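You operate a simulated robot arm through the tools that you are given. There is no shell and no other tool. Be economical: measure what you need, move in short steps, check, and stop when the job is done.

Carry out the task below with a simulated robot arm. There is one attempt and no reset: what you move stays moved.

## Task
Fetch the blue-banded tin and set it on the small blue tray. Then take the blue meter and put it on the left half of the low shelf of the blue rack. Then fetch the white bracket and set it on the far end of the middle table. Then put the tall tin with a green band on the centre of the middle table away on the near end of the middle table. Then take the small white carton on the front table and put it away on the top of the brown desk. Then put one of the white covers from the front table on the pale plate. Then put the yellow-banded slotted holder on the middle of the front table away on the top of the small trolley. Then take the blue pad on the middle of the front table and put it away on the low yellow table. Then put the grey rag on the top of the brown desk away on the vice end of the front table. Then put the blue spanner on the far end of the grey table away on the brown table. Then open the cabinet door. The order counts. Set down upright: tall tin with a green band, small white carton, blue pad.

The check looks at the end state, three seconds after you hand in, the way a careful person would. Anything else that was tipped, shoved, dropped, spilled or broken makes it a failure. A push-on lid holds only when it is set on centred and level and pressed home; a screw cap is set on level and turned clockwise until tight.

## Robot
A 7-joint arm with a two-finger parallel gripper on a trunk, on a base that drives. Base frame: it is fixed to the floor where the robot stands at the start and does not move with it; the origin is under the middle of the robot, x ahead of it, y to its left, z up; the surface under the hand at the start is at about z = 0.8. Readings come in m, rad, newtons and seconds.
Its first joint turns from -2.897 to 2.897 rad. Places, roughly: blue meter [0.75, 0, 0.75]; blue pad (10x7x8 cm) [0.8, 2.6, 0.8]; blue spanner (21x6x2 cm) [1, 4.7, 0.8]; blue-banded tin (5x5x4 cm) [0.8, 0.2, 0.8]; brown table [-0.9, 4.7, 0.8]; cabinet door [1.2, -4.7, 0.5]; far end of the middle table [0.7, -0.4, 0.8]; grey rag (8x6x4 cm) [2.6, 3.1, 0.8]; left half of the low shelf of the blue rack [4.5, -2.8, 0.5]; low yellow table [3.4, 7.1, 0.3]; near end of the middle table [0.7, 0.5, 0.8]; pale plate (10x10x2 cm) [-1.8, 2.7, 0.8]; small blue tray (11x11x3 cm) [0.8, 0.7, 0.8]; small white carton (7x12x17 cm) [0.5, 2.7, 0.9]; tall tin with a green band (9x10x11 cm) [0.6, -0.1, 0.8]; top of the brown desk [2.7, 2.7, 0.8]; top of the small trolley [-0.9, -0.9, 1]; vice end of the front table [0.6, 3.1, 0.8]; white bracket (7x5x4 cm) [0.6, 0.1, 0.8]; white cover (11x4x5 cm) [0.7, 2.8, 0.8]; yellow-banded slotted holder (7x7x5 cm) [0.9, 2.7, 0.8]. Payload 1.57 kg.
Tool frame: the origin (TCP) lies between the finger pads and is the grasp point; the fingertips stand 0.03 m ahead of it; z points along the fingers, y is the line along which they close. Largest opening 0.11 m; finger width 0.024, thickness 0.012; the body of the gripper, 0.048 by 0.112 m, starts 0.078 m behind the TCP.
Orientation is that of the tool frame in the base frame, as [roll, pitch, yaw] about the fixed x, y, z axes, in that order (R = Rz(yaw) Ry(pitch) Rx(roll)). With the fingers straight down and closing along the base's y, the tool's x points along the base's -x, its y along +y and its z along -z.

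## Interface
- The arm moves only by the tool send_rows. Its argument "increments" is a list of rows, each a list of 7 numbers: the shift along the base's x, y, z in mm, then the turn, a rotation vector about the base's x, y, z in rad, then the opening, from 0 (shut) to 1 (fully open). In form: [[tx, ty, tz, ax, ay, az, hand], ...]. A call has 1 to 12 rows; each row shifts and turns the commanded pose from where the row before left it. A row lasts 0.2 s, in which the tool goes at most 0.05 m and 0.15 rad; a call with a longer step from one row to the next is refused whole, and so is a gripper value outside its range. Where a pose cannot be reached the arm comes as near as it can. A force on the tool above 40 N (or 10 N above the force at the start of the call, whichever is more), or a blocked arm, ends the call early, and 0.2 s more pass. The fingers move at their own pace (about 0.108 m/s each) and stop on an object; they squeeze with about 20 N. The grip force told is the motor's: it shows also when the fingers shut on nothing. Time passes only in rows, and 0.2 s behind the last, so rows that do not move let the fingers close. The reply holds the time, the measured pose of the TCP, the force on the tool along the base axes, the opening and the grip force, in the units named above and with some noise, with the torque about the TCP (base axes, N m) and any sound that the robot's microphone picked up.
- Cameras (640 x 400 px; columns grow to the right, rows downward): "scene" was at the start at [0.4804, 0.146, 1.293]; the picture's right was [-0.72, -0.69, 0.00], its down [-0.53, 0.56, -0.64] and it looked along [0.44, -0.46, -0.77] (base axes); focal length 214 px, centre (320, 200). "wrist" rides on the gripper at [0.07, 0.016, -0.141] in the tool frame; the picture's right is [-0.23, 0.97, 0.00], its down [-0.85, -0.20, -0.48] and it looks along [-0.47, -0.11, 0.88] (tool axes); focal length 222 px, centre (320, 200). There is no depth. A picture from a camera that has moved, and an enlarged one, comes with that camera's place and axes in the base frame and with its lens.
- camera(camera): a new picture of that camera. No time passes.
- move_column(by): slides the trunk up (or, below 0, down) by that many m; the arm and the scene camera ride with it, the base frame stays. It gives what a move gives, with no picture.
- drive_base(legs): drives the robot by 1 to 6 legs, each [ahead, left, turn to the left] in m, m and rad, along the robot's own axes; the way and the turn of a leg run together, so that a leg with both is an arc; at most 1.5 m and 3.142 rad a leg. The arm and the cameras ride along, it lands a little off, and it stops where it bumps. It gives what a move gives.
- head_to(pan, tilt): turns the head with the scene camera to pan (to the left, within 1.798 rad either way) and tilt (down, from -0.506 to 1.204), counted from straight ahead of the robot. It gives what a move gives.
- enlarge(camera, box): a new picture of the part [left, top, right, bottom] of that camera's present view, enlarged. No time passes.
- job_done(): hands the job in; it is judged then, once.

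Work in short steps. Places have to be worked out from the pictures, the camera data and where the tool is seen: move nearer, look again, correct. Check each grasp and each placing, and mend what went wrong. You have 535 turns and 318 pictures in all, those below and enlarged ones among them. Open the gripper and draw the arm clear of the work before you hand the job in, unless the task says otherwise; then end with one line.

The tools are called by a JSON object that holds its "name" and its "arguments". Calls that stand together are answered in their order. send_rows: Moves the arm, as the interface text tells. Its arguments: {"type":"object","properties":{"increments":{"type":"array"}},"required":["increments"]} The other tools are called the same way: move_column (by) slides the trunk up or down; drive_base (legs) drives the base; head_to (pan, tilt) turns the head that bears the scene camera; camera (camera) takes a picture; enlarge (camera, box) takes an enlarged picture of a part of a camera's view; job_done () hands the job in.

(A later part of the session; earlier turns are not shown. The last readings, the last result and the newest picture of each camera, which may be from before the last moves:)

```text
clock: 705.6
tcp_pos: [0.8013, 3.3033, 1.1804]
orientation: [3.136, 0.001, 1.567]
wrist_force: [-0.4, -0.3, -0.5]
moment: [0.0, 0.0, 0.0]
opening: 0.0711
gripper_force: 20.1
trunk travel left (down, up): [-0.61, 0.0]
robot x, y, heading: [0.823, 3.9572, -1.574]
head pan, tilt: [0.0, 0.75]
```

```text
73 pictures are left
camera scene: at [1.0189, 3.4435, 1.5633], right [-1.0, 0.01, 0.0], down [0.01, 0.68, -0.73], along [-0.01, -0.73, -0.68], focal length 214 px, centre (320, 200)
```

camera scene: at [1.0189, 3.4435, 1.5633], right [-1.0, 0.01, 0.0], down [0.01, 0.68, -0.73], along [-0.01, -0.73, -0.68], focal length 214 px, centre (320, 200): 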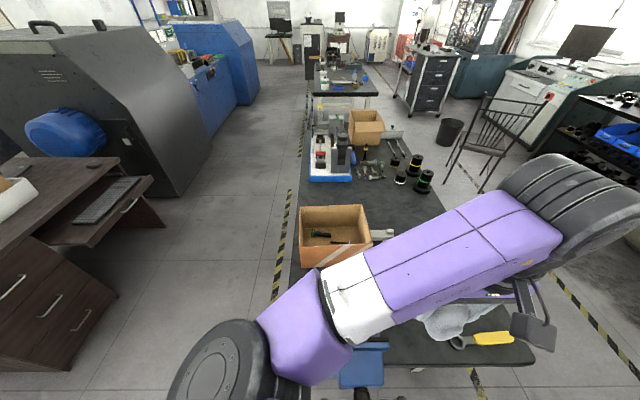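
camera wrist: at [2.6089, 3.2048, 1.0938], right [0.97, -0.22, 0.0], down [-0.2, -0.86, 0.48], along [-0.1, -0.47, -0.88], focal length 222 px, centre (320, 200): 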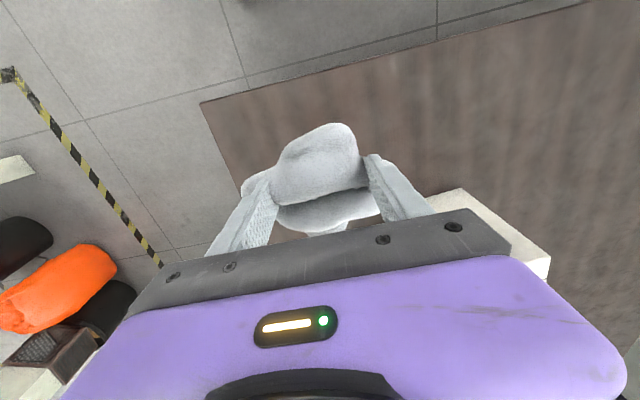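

I move the base 0.1 m nearer and bring the rag over a free spot at the vice end, about (0.655, 3.175), between wrench, nut, box and vice.

{"name": "drive_base", "arguments": {"legs": [[0.1, 0, 0]]}}

{"name": "send_rows", "arguments": {"increments": [[-36, -6, 0, 0, 0, 0, 0], [-36, -6, 0, 0, 0, 0, 0], [-36, -6, 0, 0, 0, 0, 0], [-36, -6, 0, 0, 0, 0, 0], [0, 0, 0, 0, 0, 0, 0]]}}

{"name": "camera", "arguments": {"camera": "wrist"}}

{"name": "camera", "arguments": {"camera": "scene"}}

```text
clock: 706.8
tcp_pos: [0.7996, 3.2024, 1.1809]
orientation: [3.136, 0.001, 1.568]
wrist_force: [-0.8, -0.1, -0.1]
moment: [-0.05, -0.01, -0.04]
opening: 0.0711
gripper_force: 19.8
trunk travel left (down, up): [-0.61, 0.0]
robot x, y, heading: [0.8198, 3.8501, -1.575]
head pan, tilt: [0.0, 0.75]
```

```text
clock: 708.0
tcp_pos: [0.6572, 3.1781, 1.1801]
orientation: [3.138, -0.001, 1.57]
wrist_force: [0.9, 0.4, -0.4]
moment: [0.0, 0.0, -0.05]
opening: 0.0711
gripper_force: 20.4
trunk travel left (down, up): [-0.61, 0.0]
robot x, y, heading: [0.8248, 3.8531, -1.578]
head pan, tilt: [0.0, 0.75]
```

```text
72 pictures are left
camera wrist: at [0.6717, 3.2489, 1.3212], right [0.97, -0.23, 0.0], down [-0.2, -0.85, 0.48], along [-0.11, -0.47, -0.88], focal length 222 px, centre (320, 200)
```

wrist: 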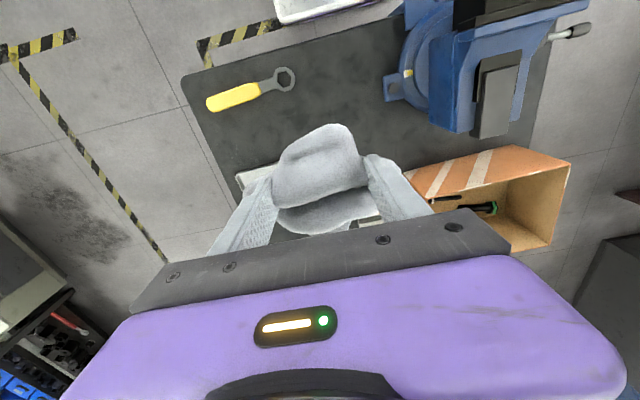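

```text
71 pictures are left
camera scene: at [1.0186, 3.3416, 1.5633], right [-1.0, 0.01, 0.0], down [0.0, 0.68, -0.73], along [0.0, -0.73, -0.68], focal length 214 px, centre (320, 200)
```

scene: 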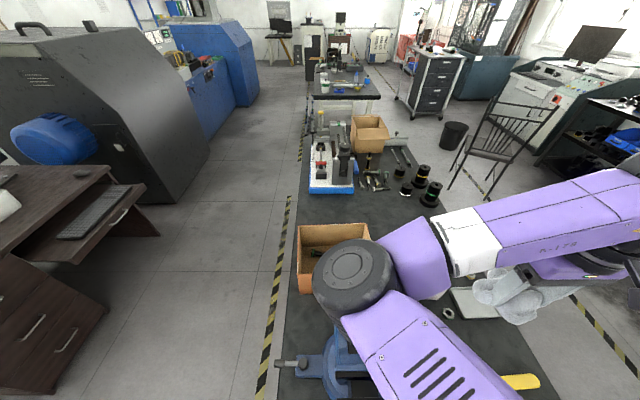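

The elbow would come down near the vice. I shift the base 0.45 m to the west so that the elbow stays off the table, and bring the hand back.

{"name": "drive_base", "arguments": {"legs": [[0, -0.45, 0.005]]}}

{"name": "send_rows", "arguments": {"increments": [[45, 0, 0, 0, 0, 0, 0], [45, 0, 0, 0, 0, 0, 0], [45, 0, 0, 0, 0, 0, 0], [45, 0, 0, 0, 0, 0, 0], [45, 0, 0, 0, 0, 0, 0], [45, 0, 0, 0, 0, 0, 0], [45, 0, 0, 0, 0, 0, 0], [45, 0, 0, 0, 0, 0, 0], [45, 0, 0, 0, 0, 0, 0], [45, 0, 0, 0, 0, 0, 0], [0, 0, 0, 0, 0, 0, 0]]}}

{"name": "head_to", "arguments": {"pan": 0.2, "tilt": 0.85}}

{"name": "camera", "arguments": {"camera": "scene"}}

{"name": "camera", "arguments": {"camera": "wrist"}}

```text
clock: 710.7
tcp_pos: [0.2112, 3.1795, 1.1809]
orientation: [3.138, 0.0, 1.572]
wrist_force: [0.5, 0.7, -1.3]
moment: [-0.01, 0.04, -0.04]
opening: 0.071
gripper_force: 19.8
trunk travel left (down, up): [-0.61, 0.0]
robot x, y, heading: [0.3718, 3.8519, -1.577]
head pan, tilt: [0.0, 0.75]
```

```text
clock: 713.1
tcp_pos: [0.6593, 3.1804, 1.1805]
orientation: [3.137, 0.0, 1.571]
wrist_force: [0.7, 0.0, 0.2]
moment: [0.0, -0.02, -0.01]
opening: 0.0708
gripper_force: 19.9
trunk travel left (down, up): [-0.61, 0.0]
robot x, y, heading: [0.3742, 3.8553, -1.578]
head pan, tilt: [0.0, 0.75]
```

```text
clock: 713.8
tcp_pos: [0.6586, 3.1797, 1.1816]
orientation: [3.138, 0.001, 1.572]
wrist_force: [0.0, 0.3, -0.3]
moment: [0.01, 0.03, 0.0]
opening: 0.071
gripper_force: 20.3
trunk travel left (down, up): [-0.61, 0.0]
robot x, y, heading: [0.3758, 3.8579, -1.574]
head pan, tilt: [0.201, 0.85]
```

```text
70 pictures are left
camera scene: at [0.5884, 3.3507, 1.5553], right [-0.98, -0.2, 0.0], down [-0.15, 0.74, -0.66], along [0.13, -0.65, -0.75], focal length 214 px, centre (320, 200)
```

scene: 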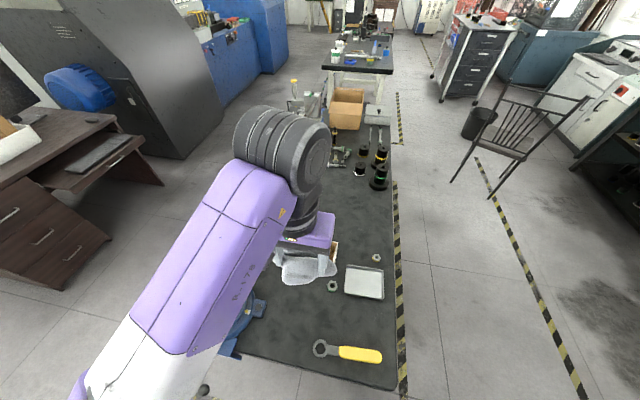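

```text
69 pictures are left
camera wrist: at [0.6741, 3.2502, 1.3224], right [0.97, -0.23, 0.0], down [-0.2, -0.86, 0.48], along [-0.1, -0.47, -0.88], focal length 222 px, centre (320, 200)
```

wrist: 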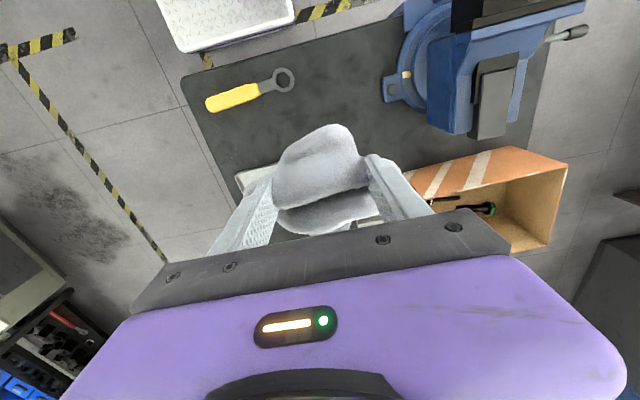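

{"name": "send_rows", "arguments": {"increments": [[0, 0, -45, 0, 0, 0, 0], [0, 0, -45, 0, 0, 0, 0], [0, 0, -45, 0, 0, 0, 0], [0, 0, -45, 0, 0, 0, 0], [0, 0, 0, 0, 0, 0, 0]]}}

{"name": "camera", "arguments": {"camera": "scene"}}

{"name": "camera", "arguments": {"camera": "wrist"}}

```text
clock: 715.0
tcp_pos: [0.6632, 3.1768, 0.9997]
orientation: [3.135, -0.001, 1.572]
wrist_force: [0.1, 0.8, -0.5]
moment: [0.01, 0.01, 0.01]
opening: 0.0712
gripper_force: 19.9
trunk travel left (down, up): [-0.61, 0.0]
robot x, y, heading: [0.3726, 3.854, -1.575]
head pan, tilt: [0.201, 0.85]
```

```text
68 pictures are left
camera scene: at [0.5883, 3.3506, 1.5553], right [-0.98, -0.2, 0.0], down [-0.15, 0.74, -0.66], along [0.13, -0.65, -0.75], focal length 214 px, centre (320, 200)
```

scene: 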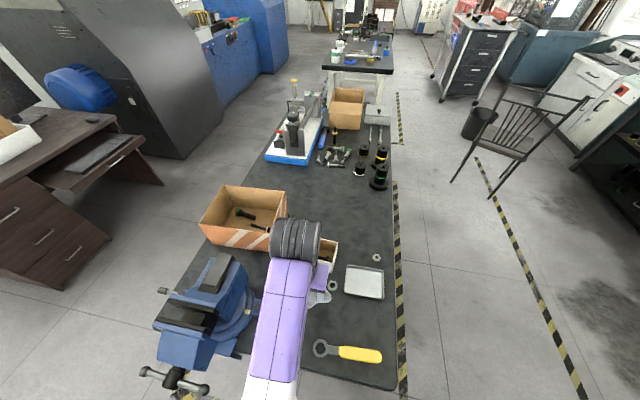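

```text
67 pictures are left
camera wrist: at [0.6778, 3.248, 1.1417], right [0.97, -0.23, 0.0], down [-0.2, -0.86, 0.48], along [-0.1, -0.47, -0.88], focal length 222 px, centre (320, 200)
```

wrist: 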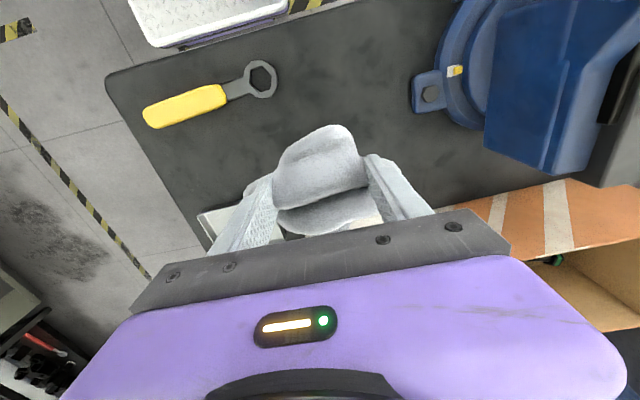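

Clear of the vice. I lower to the table.

{"name": "send_rows", "arguments": {"increments": [[-5, 0, -40, 0, 0, 0, 0], [0, 0, -40, 0, 0, 0, 0], [0, 0, -40, 0, 0, 0, 0], [0, 0, -25, 0, 0, 0, 0], [0, 0, -10, 0, 0, 0, 0], [0, 0, -4, 0, 0, 0, 0], [0, 0, 0, 0, 0, 0, 0]]}}

{"name": "camera", "arguments": {"camera": "wrist"}}

```text
clock: 716.6
tcp_pos: [0.6577, 3.1789, 0.8405]
orientation: [3.136, 0.0, 1.572]
wrist_force: [-0.1, -0.4, 0.6]
moment: [0.07, -0.02, 0.02]
opening: 0.0712
gripper_force: 19.9
trunk travel left (down, up): [-0.61, 0.0]
robot x, y, heading: [0.3768, 3.8544, -1.576]
head pan, tilt: [0.201, 0.85]
```

```text
66 pictures are left
camera wrist: at [0.6718, 3.2498, 0.9819], right [0.97, -0.23, 0.0], down [-0.2, -0.86, 0.48], along [-0.1, -0.47, -0.88], focal length 222 px, centre (320, 200)
```

wrist: 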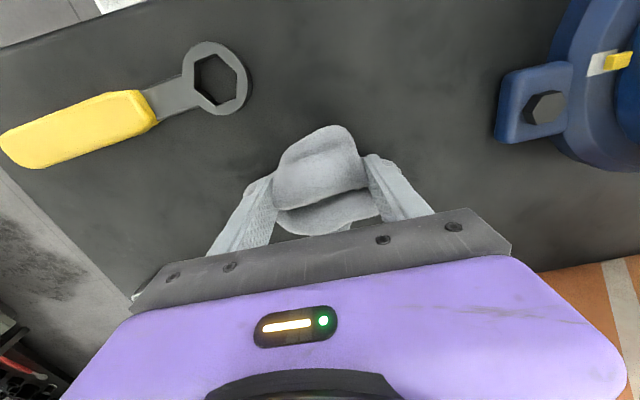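

{"name": "send_rows", "arguments": {"increments": [[0, 0, -3, 0, 0, 0, 0], [0, 0, -2, 0, 0, 0, 0], [0, 0, 0, 0, 0, 0, 0.3], [0, 0, 0, 0, 0, 0, 0.9], [0, 0, 0, 0, 0, 0, 0.95], [0, 0, 0, 0, 0, 0, 0.95], [0, 0, 30, 0, 0, 0, 0.95], [0, 0, 45, 0, 0, 0, 0.95], [0, 0, 45, 0, 0, 0, 0.95], [0, 0, 45, 0, 0, 0, 0.95], [0, 0, 45, 0, 0, 0, 0.95], [0, 0, 0, 0, 0, 0, 0.95]]}}

{"name": "camera", "arguments": {"camera": "wrist"}}

```text
clock: 719.2
tcp_pos: [0.6588, 3.1814, 1.0469]
orientation: [3.137, 0.0, 1.572]
wrist_force: [-0.5, 0.0, -0.6]
moment: [0.0, -0.02, 0.01]
opening: 0.1048
gripper_force: 0.1
trunk travel left (down, up): [-0.61, 0.0]
robot x, y, heading: [0.3715, 3.8533, -1.576]
head pan, tilt: [0.201, 0.85]
```

```text
65 pictures are left
camera wrist: at [0.6727, 3.2523, 1.1879], right [0.97, -0.23, 0.0], down [-0.2, -0.86, 0.48], along [-0.1, -0.47, -0.88], focal length 222 px, centre (320, 200)
```

wrist: 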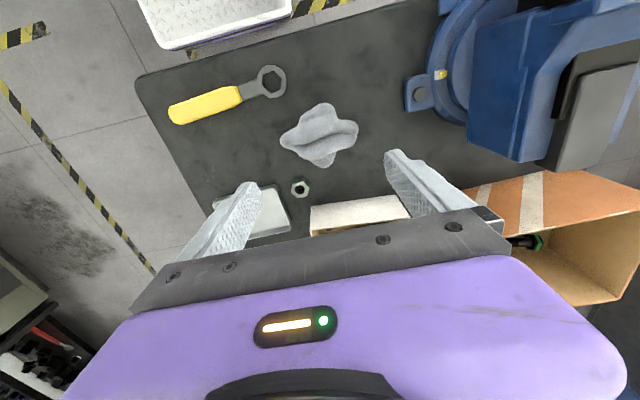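

The rag lies at the vice end. Next the blue spanner: I retract, strafe east, turn round and approach the grey table.

{"name": "send_rows", "arguments": {"increments": [[0, 0, 45, 0, 0, 0, 1], [-20, 0, 40, 0, 0, 0, 1], [-45, 2, 15, 0, 0, 0, 1], [-45, 2, 0, 0, 0, 0, 1], [-45, 2, 0, 0, 0, 0, 1], [-45, 2, 0, 0, 0, 0, 1], [-45, 2, 0, 0, 0, 0, 1], [-40, 2, 0, 0, 0, 0, 1], [0, 0, 0, 0, 0, 0, 1]]}}

{"name": "drive_base", "arguments": {"legs": [[0, 1.25, 0.005], [0, 0, 3.142]]}}

{"name": "head_to", "arguments": {"pan": 0.6, "tilt": 0.75}}

{"name": "camera", "arguments": {"camera": "scene"}}

```text
clock: 721.2
tcp_pos: [0.3713, 3.1912, 1.1464]
orientation: [3.136, 0.0, 1.571]
wrist_force: [0.4, -0.1, 0.6]
moment: [0.04, 0.01, 0.0]
opening: 0.1104
gripper_force: 0.1
trunk travel left (down, up): [-0.61, 0.0]
robot x, y, heading: [0.3748, 3.8529, -1.572]
head pan, tilt: [0.201, 0.85]
```

```text
refused: 3.142 is not a number from -3.14159 to 3.14159
```

```text
clock: 722.1
tcp_pos: [0.3722, 3.1918, 1.1474]
orientation: [3.136, 0.001, 1.574]
wrist_force: [-0.6, 0.3, 0.4]
moment: [0.04, 0.01, 0.0]
opening: 0.1104
gripper_force: 0.0
trunk travel left (down, up): [-0.61, 0.0]
robot x, y, heading: [0.3734, 3.8541, -1.578]
head pan, tilt: [0.6, 0.75]
```

```text
64 pictures are left
camera scene: at [0.6195, 3.3588, 1.5633], right [-0.83, -0.56, 0.0], down [-0.38, 0.56, -0.73], along [0.41, -0.61, -0.68], focal length 214 px, centre (320, 200)
```

scene: 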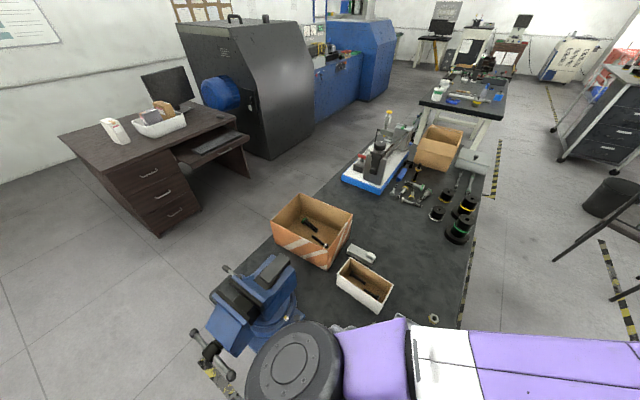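

{"name": "drive_base", "arguments": {"legs": [[0, 1.25, 0.005], [0, 0, 3.14]]}}

{"name": "camera", "arguments": {"camera": "scene"}}

```text
clock: 735.7
tcp_pos: [1.6669, 4.5007, 1.1466]
orientation: [3.136, 0.0, -1.606]
wrist_force: [-0.3, 0.2, -0.5]
moment: [-0.02, -0.01, -0.01]
opening: 0.1099
gripper_force: 0.1
trunk travel left (down, up): [-0.61, 0.0]
robot x, y, heading: [1.6406, 3.8374, 1.526]
head pan, tilt: [0.6, 0.75]
```

```text
63 pictures are left
camera scene: at [1.4149, 4.3462, 1.5633], right [0.85, 0.53, 0.0], down [0.36, -0.58, -0.73], along [-0.39, 0.62, -0.68], focal length 214 px, centre (320, 200)
```

scene: 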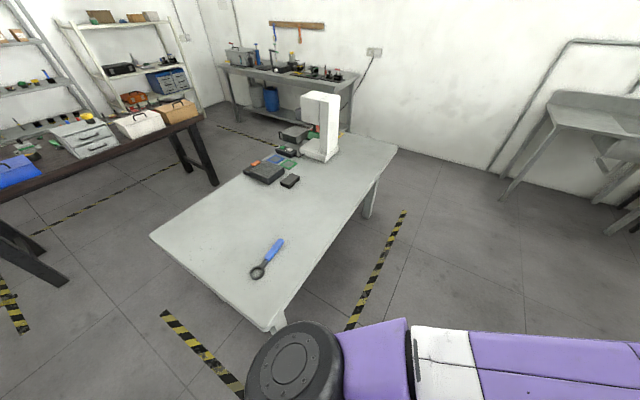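

Spanner lies along y from (0.99, 4.55) to (0.97, 4.74). I shift to x≈1.35 and bring the hand over its middle.

{"name": "drive_base", "arguments": {"legs": [[0.03, 0.3, 0.045]]}}

{"name": "send_rows", "arguments": {"increments": [[-40, 15, 0, 0, 0, 0, 1], [-45, 18, 0, 0, 0, 0, 1], [-45, 18, 0, 0, 0, 0, 1], [-45, 18, 0, 0, 0, 0, 1], [-45, 18, 0, 0, 0, 0, 1], [-45, 18, 0, 0, 0, 0, 1], [-45, 18, 0, 0, 0, 0, 1], [-30, 10, -20, 0, 0, 0, 1], [0, 0, -40, 0, 0, 0, 1], [0, 0, -40, 0, 0, 0, 1], [0, 0, 0, 0, 0, 0, 1]]}}

{"name": "camera", "arguments": {"camera": "wrist"}}

{"name": "camera", "arguments": {"camera": "scene"}}

```text
clock: 737.8
tcp_pos: [1.3408, 4.536, 1.1461]
orientation: [3.137, 0.0, -1.556]
wrist_force: [0.7, -0.5, -0.7]
moment: [0.03, -0.01, 0.01]
opening: 0.1102
gripper_force: 0.1
trunk travel left (down, up): [-0.61, 0.0]
robot x, y, heading: [1.345, 3.8721, 1.58]
head pan, tilt: [0.6, 0.75]
```

```text
clock: 740.2
tcp_pos: [0.9984, 4.6662, 1.0461]
orientation: [3.138, -0.001, -1.556]
wrist_force: [-0.6, -0.3, -0.5]
moment: [-0.03, -0.02, -0.01]
opening: 0.11
gripper_force: 0.1
trunk travel left (down, up): [-0.61, 0.0]
robot x, y, heading: [1.3464, 3.8745, 1.58]
head pan, tilt: [0.6, 0.75]
```

```text
62 pictures are left
camera wrist: at [0.984, 4.5985, 1.188], right [-0.98, 0.21, 0.0], down [0.19, 0.86, 0.48], along [0.1, 0.47, -0.88], focal length 222 px, centre (320, 200)
```

wrist: 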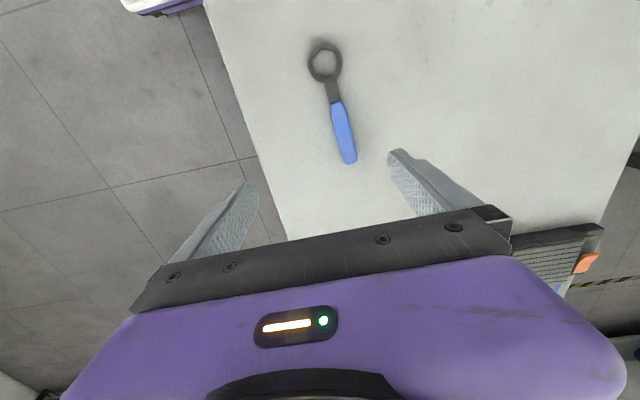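

```text
61 pictures are left
camera scene: at [1.0958, 4.3686, 1.5633], right [0.82, 0.57, 0.0], down [0.39, -0.56, -0.73], along [-0.42, 0.6, -0.68], focal length 214 px, centre (320, 200)
```

scene: 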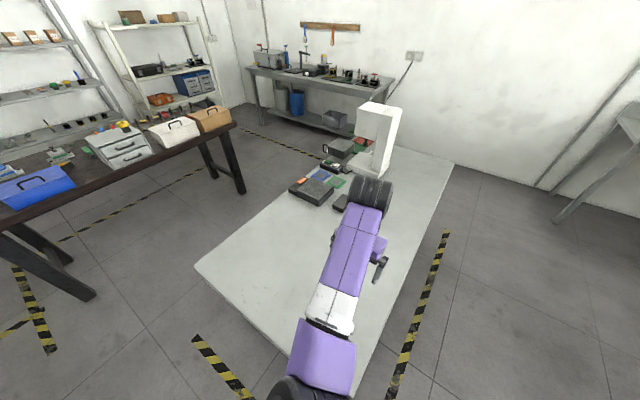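

Spanner handle near (0.968, 4.652), axis turned about +0.08. I align and descend.

{"name": "send_rows", "arguments": {"increments": [[-15, -8, -40, 0, 0, 0.06, 0.7], [-15, -7, -40, 0, 0, 0, 0.6], [0, 0, -40, 0, 0, 0, 0.6], [0, 0, -40, 0, 0, 0, 0.6], [0, 0, -30, 0, 0, 0, 0.6], [0, 0, -12, 0, 0, 0, 0.6], [0, 0, 0, 0, 0, 0, 0.6]]}}

{"name": "camera", "arguments": {"camera": "wrist"}}

```text
clock: 741.8
tcp_pos: [0.9702, 4.6557, 0.8466]
orientation: [3.138, 0.0, -1.496]
wrist_force: [0.1, 0.0, -0.1]
moment: [0.0, 0.0, -0.01]
opening: 0.0661
gripper_force: 0.1
trunk travel left (down, up): [-0.61, 0.0]
robot x, y, heading: [1.349, 3.8777, 1.582]
head pan, tilt: [0.6, 0.75]
```

```text
60 pictures are left
camera wrist: at [0.9593, 4.5852, 0.9865], right [-0.99, 0.16, 0.0], down [0.14, 0.87, 0.48], along [0.07, 0.47, -0.88], focal length 222 px, centre (320, 200)
```

wrist: 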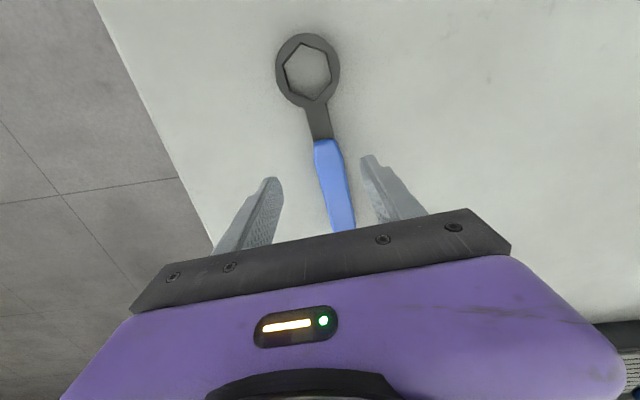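

{"name": "send_rows", "arguments": {"increments": [[0, 0, -5, 0, 0, 0, 0.6], [0, 0, -4, 0, 0, 0, 0.6], [0, 0, -3, 0, 0, 0, 0.6], [0, 0, 0, 0, 0, 0, 0.6]]}}

```text
clock: 742.8
tcp_pos: [0.9697, 4.6549, 0.8333]
orientation: [3.136, 0.0, -1.497]
wrist_force: [0.9, -0.9, 0.0]
moment: [0.02, 0.0, 0.0]
opening: 0.0662
gripper_force: 0.1
trunk travel left (down, up): [-0.61, 0.0]
robot x, y, heading: [1.3495, 3.871, 1.583]
head pan, tilt: [0.6, 0.75]
```

{"name": "send_rows", "arguments": {"increments": [[0, 0, -2, 0, 0, 0, 0.6], [0, 0, -2, 0, 0, 0, 0.6], [0, 0, 0, 0, 0, 0, 0.3], [0, 0, 0, 0, 0, 0, 0], [0, 0, 0, 0, 0, 0, 0], [0, 0, 0, 0, 0, 0, 0]]}}

{"name": "camera", "arguments": {"camera": "wrist"}}

```text
clock: 744.2
tcp_pos: [0.9701, 4.6548, 0.8286]
orientation: [3.137, 0.0, -1.5]
wrist_force: [-0.8, 0.2, -0.1]
moment: [-0.01, -0.01, 0.01]
opening: 0.0
gripper_force: 19.6
trunk travel left (down, up): [-0.61, 0.0]
robot x, y, heading: [1.348, 3.8755, 1.584]
head pan, tilt: [0.6, 0.75]
```

```text
59 pictures are left
camera wrist: at [0.9589, 4.5844, 0.969], right [-0.99, 0.15, 0.0], down [0.14, 0.87, 0.48], along [0.07, 0.47, -0.88], focal length 222 px, centre (320, 200)
```

wrist: 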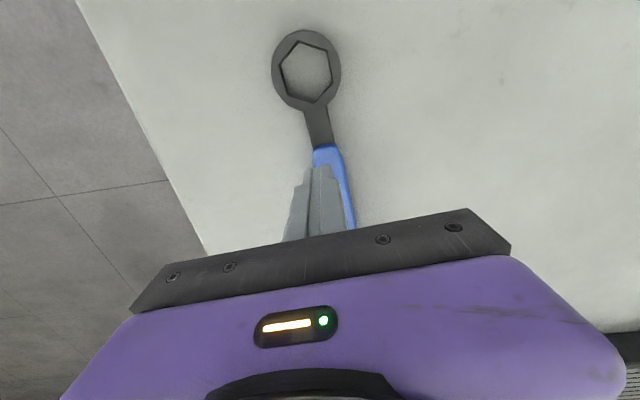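

The table is lower (≈0.75; spanner top ≈0.767). I open, shift to (0.959, 4.66) and go lower.

{"name": "send_rows", "arguments": {"increments": [[0, 0, 10, 0, 0, 0, 0.3], [0, 0, 0, 0, 0, 0, 0.6], [-11, 6, 0, 0, 0, 0.03, 0.6], [0, 0, -15, 0, 0, 0, 0.6], [0, 0, -15, 0, 0, 0, 0.6], [0, 0, -12, 0, 0, 0, 0.6], [0, 0, -5, 0, 0, 0, 0.6], [0, 0, -4, 0, 0, 0, 0.6], [0, 0, 0, 0, 0, 0, 0.6]]}}

{"name": "camera", "arguments": {"camera": "wrist"}}

```text
clock: 746.2
tcp_pos: [0.9638, 4.6544, 0.7919]
orientation: [3.136, -0.001, -1.466]
wrist_force: [0.2, -0.6, 0.7]
moment: [0.02, -0.02, -0.01]
opening: 0.0659
gripper_force: 0.1
out of reach, approached as far as the arm can: row 6, 8
trunk travel left (down, up): [-0.61, 0.0]
robot x, y, heading: [1.343, 3.872, 1.579]
head pan, tilt: [0.6, 0.75]
```

```text
58 pictures are left
camera wrist: at [0.9559, 4.5846, 0.9332], right [-0.99, 0.13, 0.0], down [0.11, 0.87, 0.48], along [0.06, 0.47, -0.88], focal length 222 px, centre (320, 200)
```

wrist: 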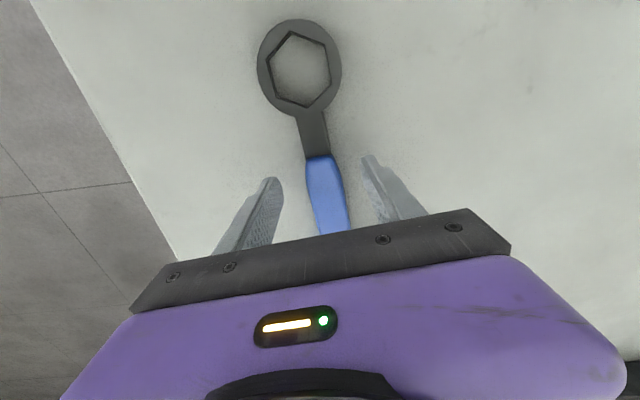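

Near the reach limit; I raise the hand 0.1 m and lower the trunk by 0.12 instead.

{"name": "send_rows", "arguments": {"increments": [[0, 0, 40, 0, 0, 0, 0.6], [0, 0, 40, 0, 0, 0, 0.6], [0, 0, 30, 0, 0, 0, 0.6], [0, 0, 0, 0, 0, 0, 0.6]]}}

{"name": "move_column", "arguments": {"by": -0.12}}

{"name": "camera", "arguments": {"camera": "wrist"}}

```text
clock: 747.2
tcp_pos: [0.9656, 4.6549, 0.9025]
orientation: [3.136, 0.001, -1.468]
wrist_force: [0.0, -0.5, -0.2]
moment: [-0.02, 0.0, -0.02]
opening: 0.0662
gripper_force: 0.0
trunk travel left (down, up): [-0.61, 0.0]
robot x, y, heading: [1.348, 3.8732, 1.574]
head pan, tilt: [0.6, 0.75]
```

```text
clock: 748.7
tcp_pos: [0.9651, 4.6556, 0.7815]
orientation: [3.136, 0.0, -1.467]
wrist_force: [-0.7, 1.1, -0.2]
moment: [-0.01, 0.01, 0.01]
opening: 0.0658
gripper_force: 0.1
trunk travel left (down, up): [-0.49, 0.12]
robot x, y, heading: [1.346, 3.8748, 1.581]
head pan, tilt: [0.6, 0.75]
```

```text
57 pictures are left
camera wrist: at [0.9564, 4.5849, 0.9234], right [-0.99, 0.13, 0.0], down [0.11, 0.87, 0.48], along [0.06, 0.47, -0.88], focal length 222 px, centre (320, 200)
```

wrist: 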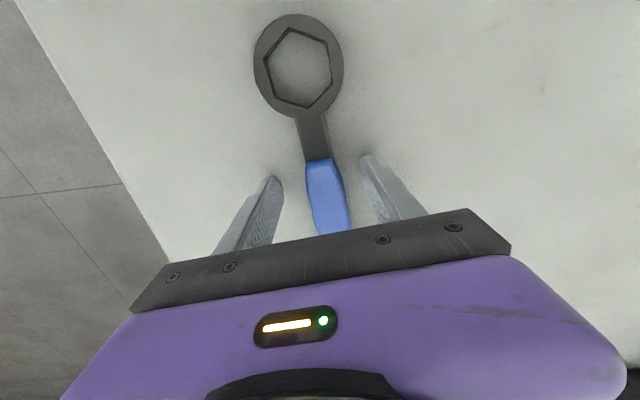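

{"name": "send_rows", "arguments": {"increments": [[0, 0, 0, 0, 0, 0, 0.3], [0, 0, 0, 0, 0, 0, 0.1], [0, 0, 0, 0, 0, 0, 0], [0, 0, 0, 0, 0, 0, 0]]}}

{"name": "camera", "arguments": {"camera": "wrist"}}

```text
clock: 749.7
tcp_pos: [0.9645, 4.6551, 0.7833]
orientation: [3.136, 0.0, -1.466]
wrist_force: [-1.1, 0.0, 3.7]
moment: [-0.11, -0.08, -0.04]
opening: 0.0297
gripper_force: 19.9
trunk travel left (down, up): [-0.49, 0.12]
robot x, y, heading: [1.3456, 3.8725, 1.582]
head pan, tilt: [0.6, 0.75]
```

```text
56 pictures are left
camera wrist: at [0.9562, 4.5849, 0.9237], right [-0.99, 0.12, 0.01], down [0.11, 0.87, 0.48], along [0.06, 0.47, -0.88], focal length 222 px, centre (320, 200)
```

wrist: 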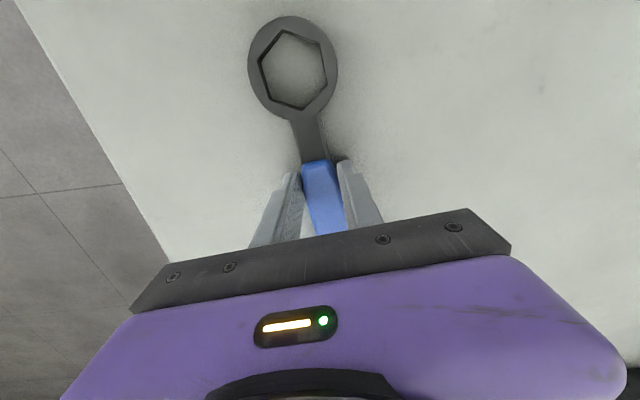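

Gripped the handle (30 mm). I lift and check.

{"name": "send_rows", "arguments": {"increments": [[0, 0, 15, 0, 0, 0, 0], [0, 0, 35, 0, 0, 0, 0], [0, 0, 45, 0, 0, 0, 0], [0, 0, 45, 0, 0, 0, 0], [0, 0, 45, 0, 0, 0, 0], [0, 0, 0, 0, 0, 0, 0]]}}

{"name": "camera", "arguments": {"camera": "wrist"}}

```text
clock: 751.1
tcp_pos: [0.9632, 4.6546, 0.9693]
orientation: [3.137, -0.002, -1.463]
wrist_force: [-0.2, 0.3, -2.8]
moment: [-0.04, -0.05, 0.01]
opening: 0.0297
gripper_force: 19.7
trunk travel left (down, up): [-0.49, 0.12]
robot x, y, heading: [1.3454, 3.8768, 1.581]
head pan, tilt: [0.6, 0.75]
```

```text
55 pictures are left
camera wrist: at [0.9551, 4.5846, 1.1106], right [-0.99, 0.12, 0.0], down [0.11, 0.87, 0.48], along [0.05, 0.47, -0.88], focal length 222 px, centre (320, 200)
```

wrist: 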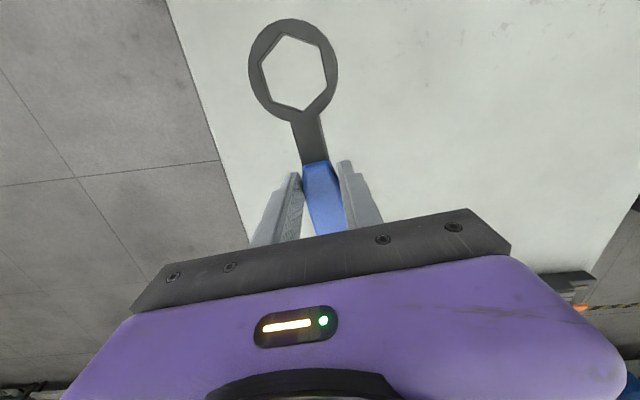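

Held. I retract, raise the trunk and strafe west between the tables to look at the brown table.

{"name": "send_rows", "arguments": {"increments": [[40, -15, 20, 0, 0, 0, 0], [45, -18, 10, 0, 0, 0, 0], [45, -18, 0, 0, 0, 0, 0], [45, -18, 0, 0, 0, 0, 0], [45, -18, 0, 0, 0, 0, 0], [45, -18, 0, 0, 0, 0, 0], [45, -15, 0, 0, 0, 0, 0], [45, -10, 0, 0, 0, 0, 0], [25, 0, 0, 0, 0, -0.1, 0], [0, 0, 0, 0, 0, 0, 0]]}}

{"name": "move_column", "arguments": {"by": 0.12}}

{"name": "drive_base", "arguments": {"legs": [[-0.02, 0.75, -0.01], [0, 0.72, 0]]}}

{"name": "head_to", "arguments": {"pan": 0.8, "tilt": 0.7}}

{"name": "camera", "arguments": {"camera": "scene"}}

```text
clock: 753.3
tcp_pos: [1.3438, 4.5256, 0.9971]
orientation: [3.136, -0.002, -1.567]
wrist_force: [-1.0, 0.3, -2.2]
moment: [-0.05, 0.02, -0.01]
opening: 0.0298
gripper_force: 19.9
trunk travel left (down, up): [-0.49, 0.12]
robot x, y, heading: [1.3462, 3.8729, 1.578]
head pan, tilt: [0.6, 0.75]
```

```text
clock: 754.8
tcp_pos: [1.3427, 4.5253, 1.1175]
orientation: [3.137, 0.001, -1.567]
wrist_force: [0.1, 0.3, -2.9]
moment: [-0.08, -0.01, 0.03]
opening: 0.0296
gripper_force: 20.4
trunk travel left (down, up): [-0.61, 0.0]
robot x, y, heading: [1.3463, 3.8732, 1.579]
head pan, tilt: [0.6, 0.75]
```

```text
clock: 762.4
tcp_pos: [-0.1054, 4.5239, 1.1181]
orientation: [3.137, 0.001, -1.596]
wrist_force: [0.2, 0.8, -2.4]
moment: [-0.02, 0.02, 0.0]
opening: 0.0297
gripper_force: 20.4
trunk travel left (down, up): [-0.61, 0.0]
robot x, y, heading: [-0.1247, 3.8714, 1.548]
head pan, tilt: [0.6, 0.75]
```

```text
clock: 763.1
tcp_pos: [-0.106, 4.5239, 1.1175]
orientation: [3.136, 0.001, -1.597]
wrist_force: [0.3, -0.2, -2.0]
moment: [-0.03, 0.04, 0.02]
opening: 0.0296
gripper_force: 19.6
trunk travel left (down, up): [-0.61, 0.0]
robot x, y, heading: [-0.1179, 3.8754, 1.551]
head pan, tilt: [0.799, 0.7]
```

```text
54 pictures are left
camera scene: at [-0.3716, 4.3667, 1.5675], right [0.71, 0.7, 0.0], down [0.45, -0.46, -0.76], along [-0.54, 0.54, -0.64], focal length 214 px, centre (320, 200)
```

scene: 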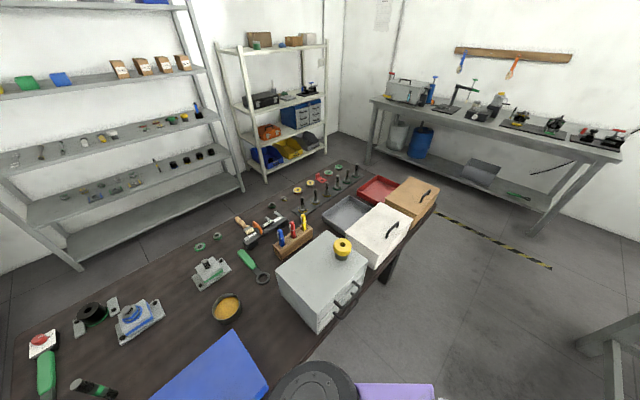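

Free place on the brown table at about (−0.86, 4.2), between the bearing blocks and the blue box. I back off and come at it from the south end.

{"name": "drive_base", "arguments": {"legs": [[-0.45, 0, 0.02], [0, 0.5, 0]]}}

{"name": "head_to", "arguments": {"pan": 0.1, "tilt": 0.8}}

{"name": "camera", "arguments": {"camera": "scene"}}

```text
clock: 768.2
tcp_pos: [-0.6169, 4.0918, 1.1183]
orientation: [3.138, 0.0, -1.582]
wrist_force: [-0.6, 0.1, -3.1]
moment: [-0.01, 0.04, -0.02]
opening: 0.0299
gripper_force: 20.3
trunk travel left (down, up): [-0.61, 0.0]
robot x, y, heading: [-0.6212, 3.441, 1.571]
head pan, tilt: [0.799, 0.7]
```

```text
clock: 769.3
tcp_pos: [-0.6178, 4.0923, 1.119]
orientation: [3.137, 0.0, -1.581]
wrist_force: [-0.4, 0.4, -2.5]
moment: [-0.05, 0.02, 0.03]
opening: 0.0296
gripper_force: 19.7
trunk travel left (down, up): [-0.61, 0.0]
robot x, y, heading: [-0.6195, 3.4413, 1.564]
head pan, tilt: [0.099, 0.799]
```

```text
53 pictures are left
camera scene: at [-0.8274, 3.9496, 1.5593], right [1.0, 0.1, 0.0], down [0.07, -0.71, -0.7], along [-0.07, 0.69, -0.72], focal length 214 px, centre (320, 200)
```

scene: 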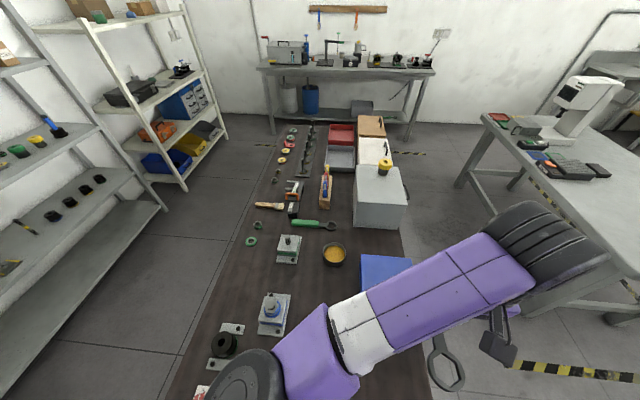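

Target (−0.835, 4.205) is free. I move the hand there and lower.

{"name": "send_rows", "arguments": {"increments": [[-40, 20, 0, 0, 0, 0, 0], [-40, 20, 0, 0, 0, 0, 0], [-40, 20, 0, 0, 0, 0, 0], [-40, 20, 0, 0, 0, 0, 0], [-40, 20, 0, 0, 0, 0, 0], [-17, 13, 0, 0, 0, 0, 0], [0, 0, -45, 0, 0, 0, 0], [0, 0, -45, 0, 0, 0, 0], [0, 0, -45, 0, 0, 0, 0], [0, 0, 0, 0, 0, 0, 0]]}}

{"name": "camera", "arguments": {"camera": "scene"}}

{"name": "camera", "arguments": {"camera": "wrist"}}

```text
clock: 771.5
tcp_pos: [-0.8356, 4.2044, 0.9849]
orientation: [3.137, 0.002, -1.583]
wrist_force: [-0.4, -0.5, -2.9]
moment: [-0.03, -0.02, 0.03]
opening: 0.0298
gripper_force: 19.8
trunk travel left (down, up): [-0.61, 0.0]
robot x, y, heading: [-0.619, 3.4428, 1.567]
head pan, tilt: [0.099, 0.799]
```

```text
52 pictures are left
camera scene: at [-0.8273, 3.9497, 1.5592], right [1.0, 0.09, 0.0], down [0.07, -0.71, -0.7], along [-0.07, 0.69, -0.72], focal length 214 px, centre (320, 200)
```

scene: 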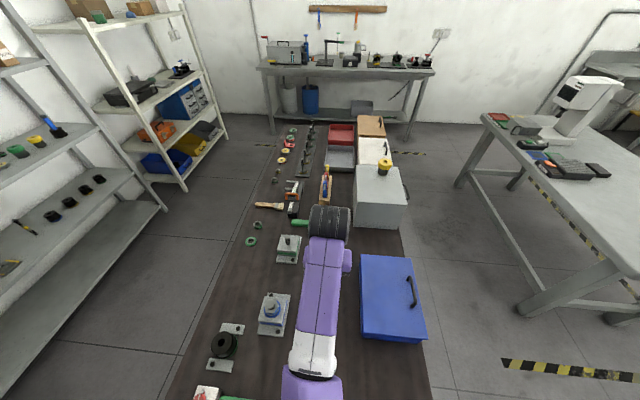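

```text
51 pictures are left
camera wrist: at [-0.8513, 4.1346, 1.126], right [-0.97, 0.24, 0.0], down [0.21, 0.85, 0.48], along [0.11, 0.46, -0.88], focal length 222 px, centre (320, 200)
```

wrist: 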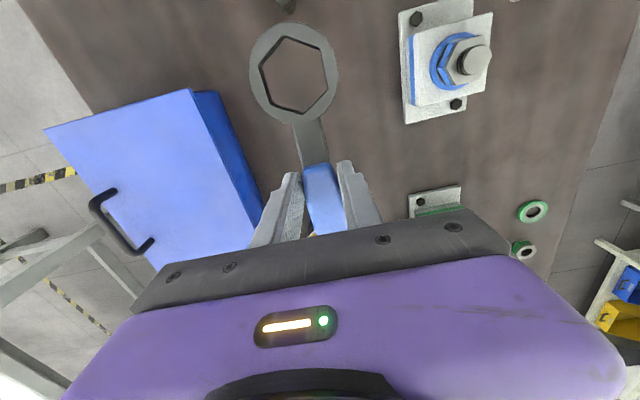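

{"name": "send_rows", "arguments": {"increments": [[0, 0, -40, 0, 0, 0, 0], [0, 0, -40, 0, 0, 0, 0], [0, 0, -30, 0, 0, 0, 0], [0, 0, -10, 0, 0, 0, 0], [0, 0, -5, 0, 0, 0, 0], [0, 0, -5, 0, 0, 0, 0], [0, 0, 0, 0, 0, 0, 0]]}}

```text
clock: 773.1
tcp_pos: [-0.8346, 4.2036, 0.8546]
orientation: [3.137, 0.001, -1.58]
wrist_force: [-1.0, -0.2, -2.4]
moment: [-0.05, -0.01, 0.0]
opening: 0.0297
gripper_force: 20.0
trunk travel left (down, up): [-0.61, 0.0]
robot x, y, heading: [-0.6208, 3.443, 1.561]
head pan, tilt: [0.099, 0.799]
```

{"name": "send_rows", "arguments": {"increments": [[0, 0, -4, 0, 0, 0, 0], [0, 0, -4, 0, 0, 0, 0], [0, 0, -3, 0, 0, 0, 0], [0, 0, -3, 0, 0, 0, 0], [0, 0, -3, 0, 0, 0, 0], [0, 0, -3, 0, 0, 0, 0], [0, 0, 0, 0, 0, 0, 0]]}}

```text
clock: 774.7
tcp_pos: [-0.8346, 4.2042, 0.8331]
orientation: [3.135, -0.002, -1.582]
wrist_force: [0.5, 1.0, -1.7]
moment: [-0.05, 0.04, -0.01]
opening: 0.0293
gripper_force: 20.1
trunk travel left (down, up): [-0.61, 0.0]
robot x, y, heading: [-0.6196, 3.4393, 1.565]
head pan, tilt: [0.099, 0.799]
```

{"name": "send_rows", "arguments": {"increments": [[0, 0, -3, 0, 0, 0, 0], [0, 0, -3, 0, 0, 0, 0], [0, 0, -3, 0, 0, 0, 0], [0, 0, -3, 0, 0, 0, 0], [0, 0, -3, 0, 0, 0, 0], [0, 0, -3, 0, 0, 0, 0], [0, 0, -3, 0, 0, 0, 0], [0, 0, 0, 0, 0, 0, 0]]}}

{"name": "camera", "arguments": {"camera": "wrist"}}

```text
clock: 775.5
tcp_pos: [-0.8351, 4.2045, 0.8291]
orientation: [3.138, 0.002, -1.581]
wrist_force: [4.8, -11.0, 24.0]
moment: [-1.08, -0.75, -0.14]
opening: 0.0301
gripper_force: 19.6
trunk travel left (down, up): [-0.61, 0.0]
robot x, y, heading: [-0.6236, 3.4396, 1.565]
head pan, tilt: [0.099, 0.799]
stopped in row 3: the force on the tool passed its limit at 47 N (the readings are from after the stop); the commanded pose is now the measured one
```

```text
50 pictures are left
camera wrist: at [-0.8517, 4.1364, 0.9709], right [-0.97, 0.24, 0.01], down [0.21, 0.85, 0.48], along [0.11, 0.47, -0.88], focal length 222 px, centre (320, 200)
```

wrist: 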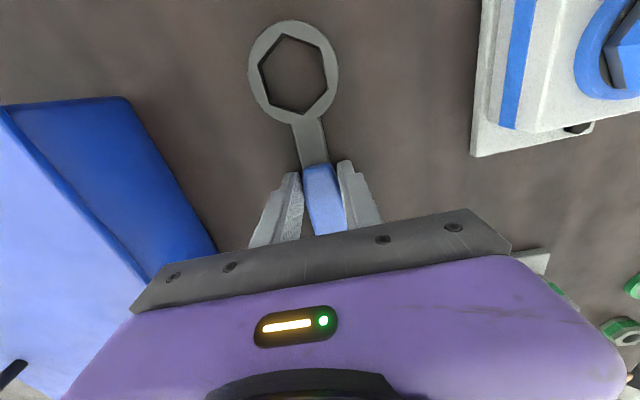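

Contact. I ease 1.5 mm, release and lift off.

{"name": "send_rows", "arguments": {"increments": [[0, 0, 1.5, 0, 0, 0, 0], [0, 0, 0, 0, 0, 0, 0.6], [0, 0, 0, 0, 0, 0, 0.6], [0, 0, 25, 0, 0, 0, 0.6], [0, 0, 45, 0, 0, 0, 0.6], [0, 0, 45, 0, 0, 0, 0.6], [0, 0, 45, 0, 0, 0, 0.6], [0, 0, 45, 0, 0, 0, 0.6], [0, 0, 45, 0, 0, 0, 0.6], [0, 0, 0, 0, 0, 0, 0.6]]}}

{"name": "camera", "arguments": {"camera": "wrist"}}

```text
clock: 777.7
tcp_pos: [-0.837, 4.2059, 1.0805]
orientation: [3.135, 0.001, -1.58]
wrist_force: [0.4, -0.9, -0.2]
moment: [-0.01, 0.0, 0.03]
opening: 0.0662
gripper_force: 0.1
trunk travel left (down, up): [-0.61, 0.0]
robot x, y, heading: [-0.6231, 3.4414, 1.567]
head pan, tilt: [0.099, 0.799]
```

```text
49 pictures are left
camera wrist: at [-0.853, 4.1359, 1.221], right [-0.97, 0.24, 0.01], down [0.21, 0.85, 0.48], along [0.11, 0.47, -0.88], focal length 222 px, centre (320, 200)
```

wrist: 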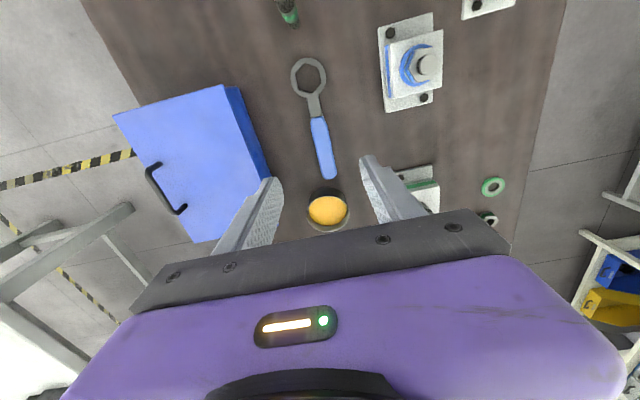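

The spanner lies flat on the brown table. Last: the cabinet door far to the south. I retract and drive round.

{"name": "send_rows", "arguments": {"increments": [[20, -10, 30, 0, 0, 0, 1], [40, -18, 20, 0, 0, 0, 1], [40, -20, 0, 0, 0, 0, 1], [40, -20, 0, 0, 0, 0, 1], [40, -20, 0, 0, 0, 0, 1], [40, -20, 0, 0, 0, 0, 1], [0, 0, 0, 0, 0, 0, 1]]}}

{"name": "drive_base", "arguments": {"legs": [[0, -0.44, 0], [0.4, 0, 0], [0, -0.95, 0], [0, -0.98, 0]]}}

```text
clock: 779.3
tcp_pos: [-0.6154, 4.1, 1.1265]
orientation: [3.136, 0.004, -1.58]
wrist_force: [0.1, 0.1, 0.1]
moment: [-0.02, 0.0, -0.02]
opening: 0.1103
gripper_force: 0.0
trunk travel left (down, up): [-0.61, 0.0]
robot x, y, heading: [-0.6241, 3.4416, 1.562]
head pan, tilt: [0.099, 0.799]
```

```text
clock: 793.3
tcp_pos: [1.7296, 4.5123, 1.127]
orientation: [3.136, 0.002, -1.561]
wrist_force: [0.2, 0.3, -0.3]
moment: [0.02, 0.04, -0.01]
opening: 0.1098
gripper_force: 0.1
trunk travel left (down, up): [-0.61, 0.0]
robot x, y, heading: [1.7351, 3.8512, 1.583]
head pan, tilt: [0.099, 0.799]
```

{"name": "drive_base", "arguments": {"legs": [[0, 0, 3.129], [1.3, 0.06, 0]]}}

```text
clock: 807.0
tcp_pos: [1.7776, 1.9109, 1.1275]
orientation: [3.138, 0.005, 1.553]
wrist_force: [-0.1, -0.5, 0.1]
moment: [-0.01, -0.01, 0.02]
opening: 0.1097
gripper_force: 0.1
trunk travel left (down, up): [-0.61, 0.0]
robot x, y, heading: [1.787, 2.5744, -1.578]
head pan, tilt: [0.099, 0.799]
```

{"name": "drive_base", "arguments": {"legs": [[1.4, 0.05, 0.007], [1.4, 0.03, 0]]}}

```text
clock: 820.5
tcp_pos: [1.7198, -0.8699, 1.1282]
orientation: [3.135, 0.004, 1.513]
wrist_force: [-0.1, 0.6, -1.0]
moment: [0.03, -0.02, 0.02]
opening: 0.1099
gripper_force: 0.0
trunk travel left (down, up): [-0.61, 0.0]
robot x, y, heading: [1.7563, -0.2106, -1.62]
head pan, tilt: [0.099, 0.799]
```

{"name": "drive_base", "arguments": {"legs": [[0, 0.05, 0.049], [1.4, 0, 0], [1.2, 0, 0]]}}

{"name": "head_to", "arguments": {"pan": -0.15, "tilt": 0.4}}

{"name": "camera", "arguments": {"camera": "scene"}}

```text
clock: 833.6
tcp_pos: [1.8125, -3.4649, 1.1264]
orientation: [3.136, 0.004, 1.575]
wrist_force: [0.2, -0.5, 0.6]
moment: [-0.01, 0.04, -0.01]
opening: 0.1102
gripper_force: 0.0
trunk travel left (down, up): [-0.61, 0.0]
robot x, y, heading: [1.8101, -2.808, -1.563]
head pan, tilt: [0.099, 0.799]
```

```text
clock: 834.5
tcp_pos: [1.8119, -3.4656, 1.1291]
orientation: [3.135, 0.004, 1.574]
wrist_force: [-0.7, -0.1, 0.4]
moment: [0.01, -0.03, -0.01]
opening: 0.11
gripper_force: 0.1
trunk travel left (down, up): [-0.61, 0.0]
robot x, y, heading: [1.8099, -2.8057, -1.559]
head pan, tilt: [-0.15, 0.4]
```

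```text
48 pictures are left
camera scene: at [1.9999, -3.3218, 1.5943], right [-0.99, 0.14, 0.0], down [0.05, 0.39, -0.92], along [-0.13, -0.91, -0.39], focal length 214 px, centre (320, 200)
```

scene: 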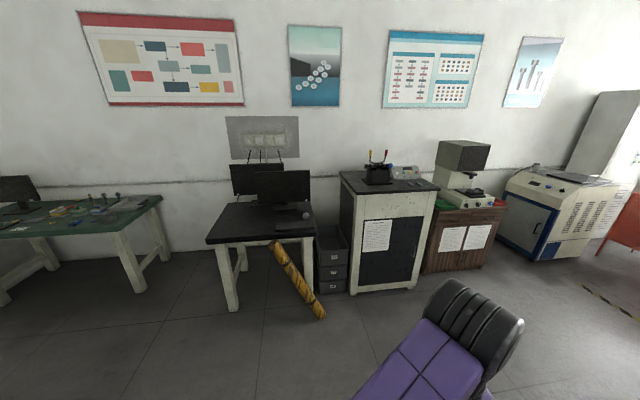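

The cabinet is the white-framed one with the dark door at about (1.2, −4.7). I zoom on it.

{"name": "enlarge", "arguments": {"camera": "scene", "box": [320, 150, 460, 310]}}

```text
2.50 times, centred on (390, 230) of scene
camera zoom: at [1.9999, -3.3218, 1.5943], right [-0.99, 0.14, 0.0], down [0.05, 0.39, -0.92], along [-0.13, -0.91, -0.39], focal length 536 px, centre (145, 125)
```

zoom: 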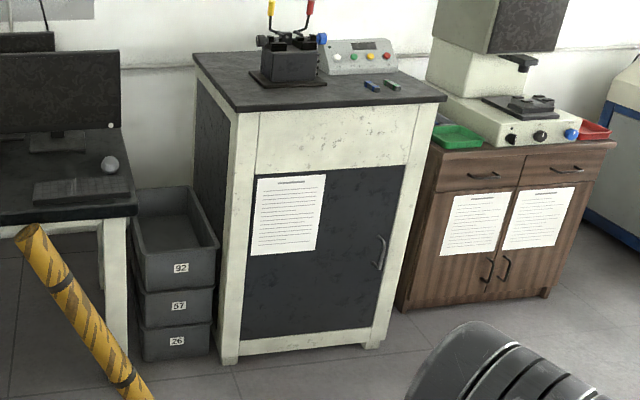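

Geometry: door x 0.94–1.43, z 0.13–0.79 in the plane y≈−4.74, hinge on the +x side, vertical bar handle at (0.97, −4.73, 0.46). I move to face it at about (0.9, −3.8).

{"name": "drive_base", "arguments": {"legs": [[0.95, 0, -0.01], [0, -0.9, 0]]}}

{"name": "move_column", "arguments": {"by": -0.35}}

{"name": "head_to", "arguments": {"pan": 0.0, "tilt": 0.6}}

{"name": "camera", "arguments": {"camera": "scene"}}

```text
clock: 841.8
tcp_pos: [1.3852, -4.4198, 1.1274]
orientation: [3.133, 0.002, 1.438]
wrist_force: [-0.6, -0.3, -0.8]
moment: [-0.01, -0.02, -0.01]
opening: 0.11
gripper_force: 0.0
trunk travel left (down, up): [-0.61, 0.0]
robot x, y, heading: [1.4713, -3.7631, -1.697]
head pan, tilt: [-0.15, 0.4]
stopped in leg 2: the robot was blocked; the commanded pose is now the measured one
```

```text
clock: 845.2
tcp_pos: [1.3852, -4.4194, 0.7777]
orientation: [3.136, 0.001, 1.438]
wrist_force: [-0.4, 0.0, 0.1]
moment: [0.01, -0.01, -0.01]
opening: 0.11
gripper_force: 0.0
trunk travel left (down, up): [-0.26, 0.35]
robot x, y, heading: [1.4723, -3.7689, -1.7]
head pan, tilt: [-0.15, 0.4]
```

```text
clock: 845.9
tcp_pos: [1.3841, -4.4191, 0.7768]
orientation: [3.137, 0.001, 1.438]
wrist_force: [0.3, 0.4, -0.6]
moment: [0.02, 0.02, -0.04]
opening: 0.1098
gripper_force: 0.0
trunk travel left (down, up): [-0.26, 0.35]
robot x, y, heading: [1.4696, -3.7651, -1.695]
head pan, tilt: [0.0, 0.6]
```

```text
46 pictures are left
camera scene: at [1.6042, -4.3005, 1.2262], right [-0.99, 0.13, 0.0], down [0.07, 0.56, -0.83], along [-0.11, -0.82, -0.56], focal length 214 px, centre (320, 200)
```

scene: 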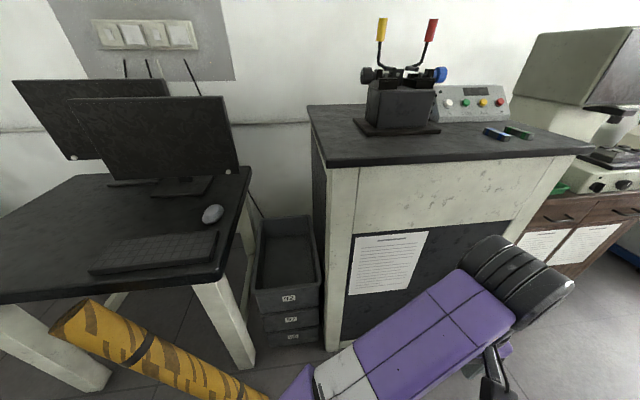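

Blocked on the right rear. I look there.

{"name": "head_to", "arguments": {"pan": -1.79, "tilt": 0.8}}

{"name": "camera", "arguments": {"camera": "scene"}}

```text
clock: 847.7
tcp_pos: [1.3864, -4.4196, 0.7775]
orientation: [3.137, 0.001, 1.439]
wrist_force: [-0.4, 0.0, 0.6]
moment: [-0.01, -0.02, 0.0]
opening: 0.1099
gripper_force: 0.0
trunk travel left (down, up): [-0.26, 0.35]
robot x, y, heading: [1.4736, -3.7683, -1.698]
head pan, tilt: [-1.791, 0.799]
```

```text
45 pictures are left
camera scene: at [1.5396, -4.1854, 1.2093], right [0.34, 0.94, 0.0], down [0.67, -0.24, -0.7], along [-0.66, 0.24, -0.72], focal length 214 px, centre (320, 200)
```

scene: 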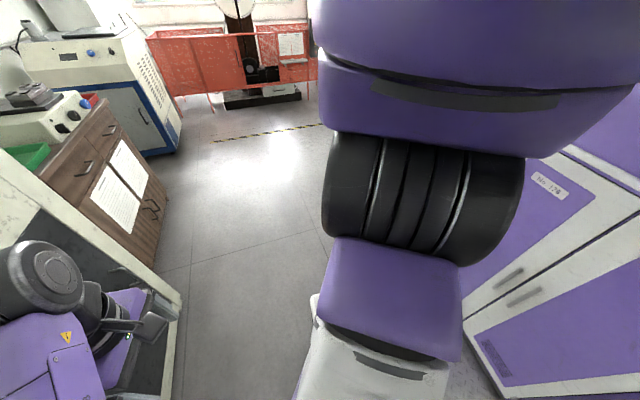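

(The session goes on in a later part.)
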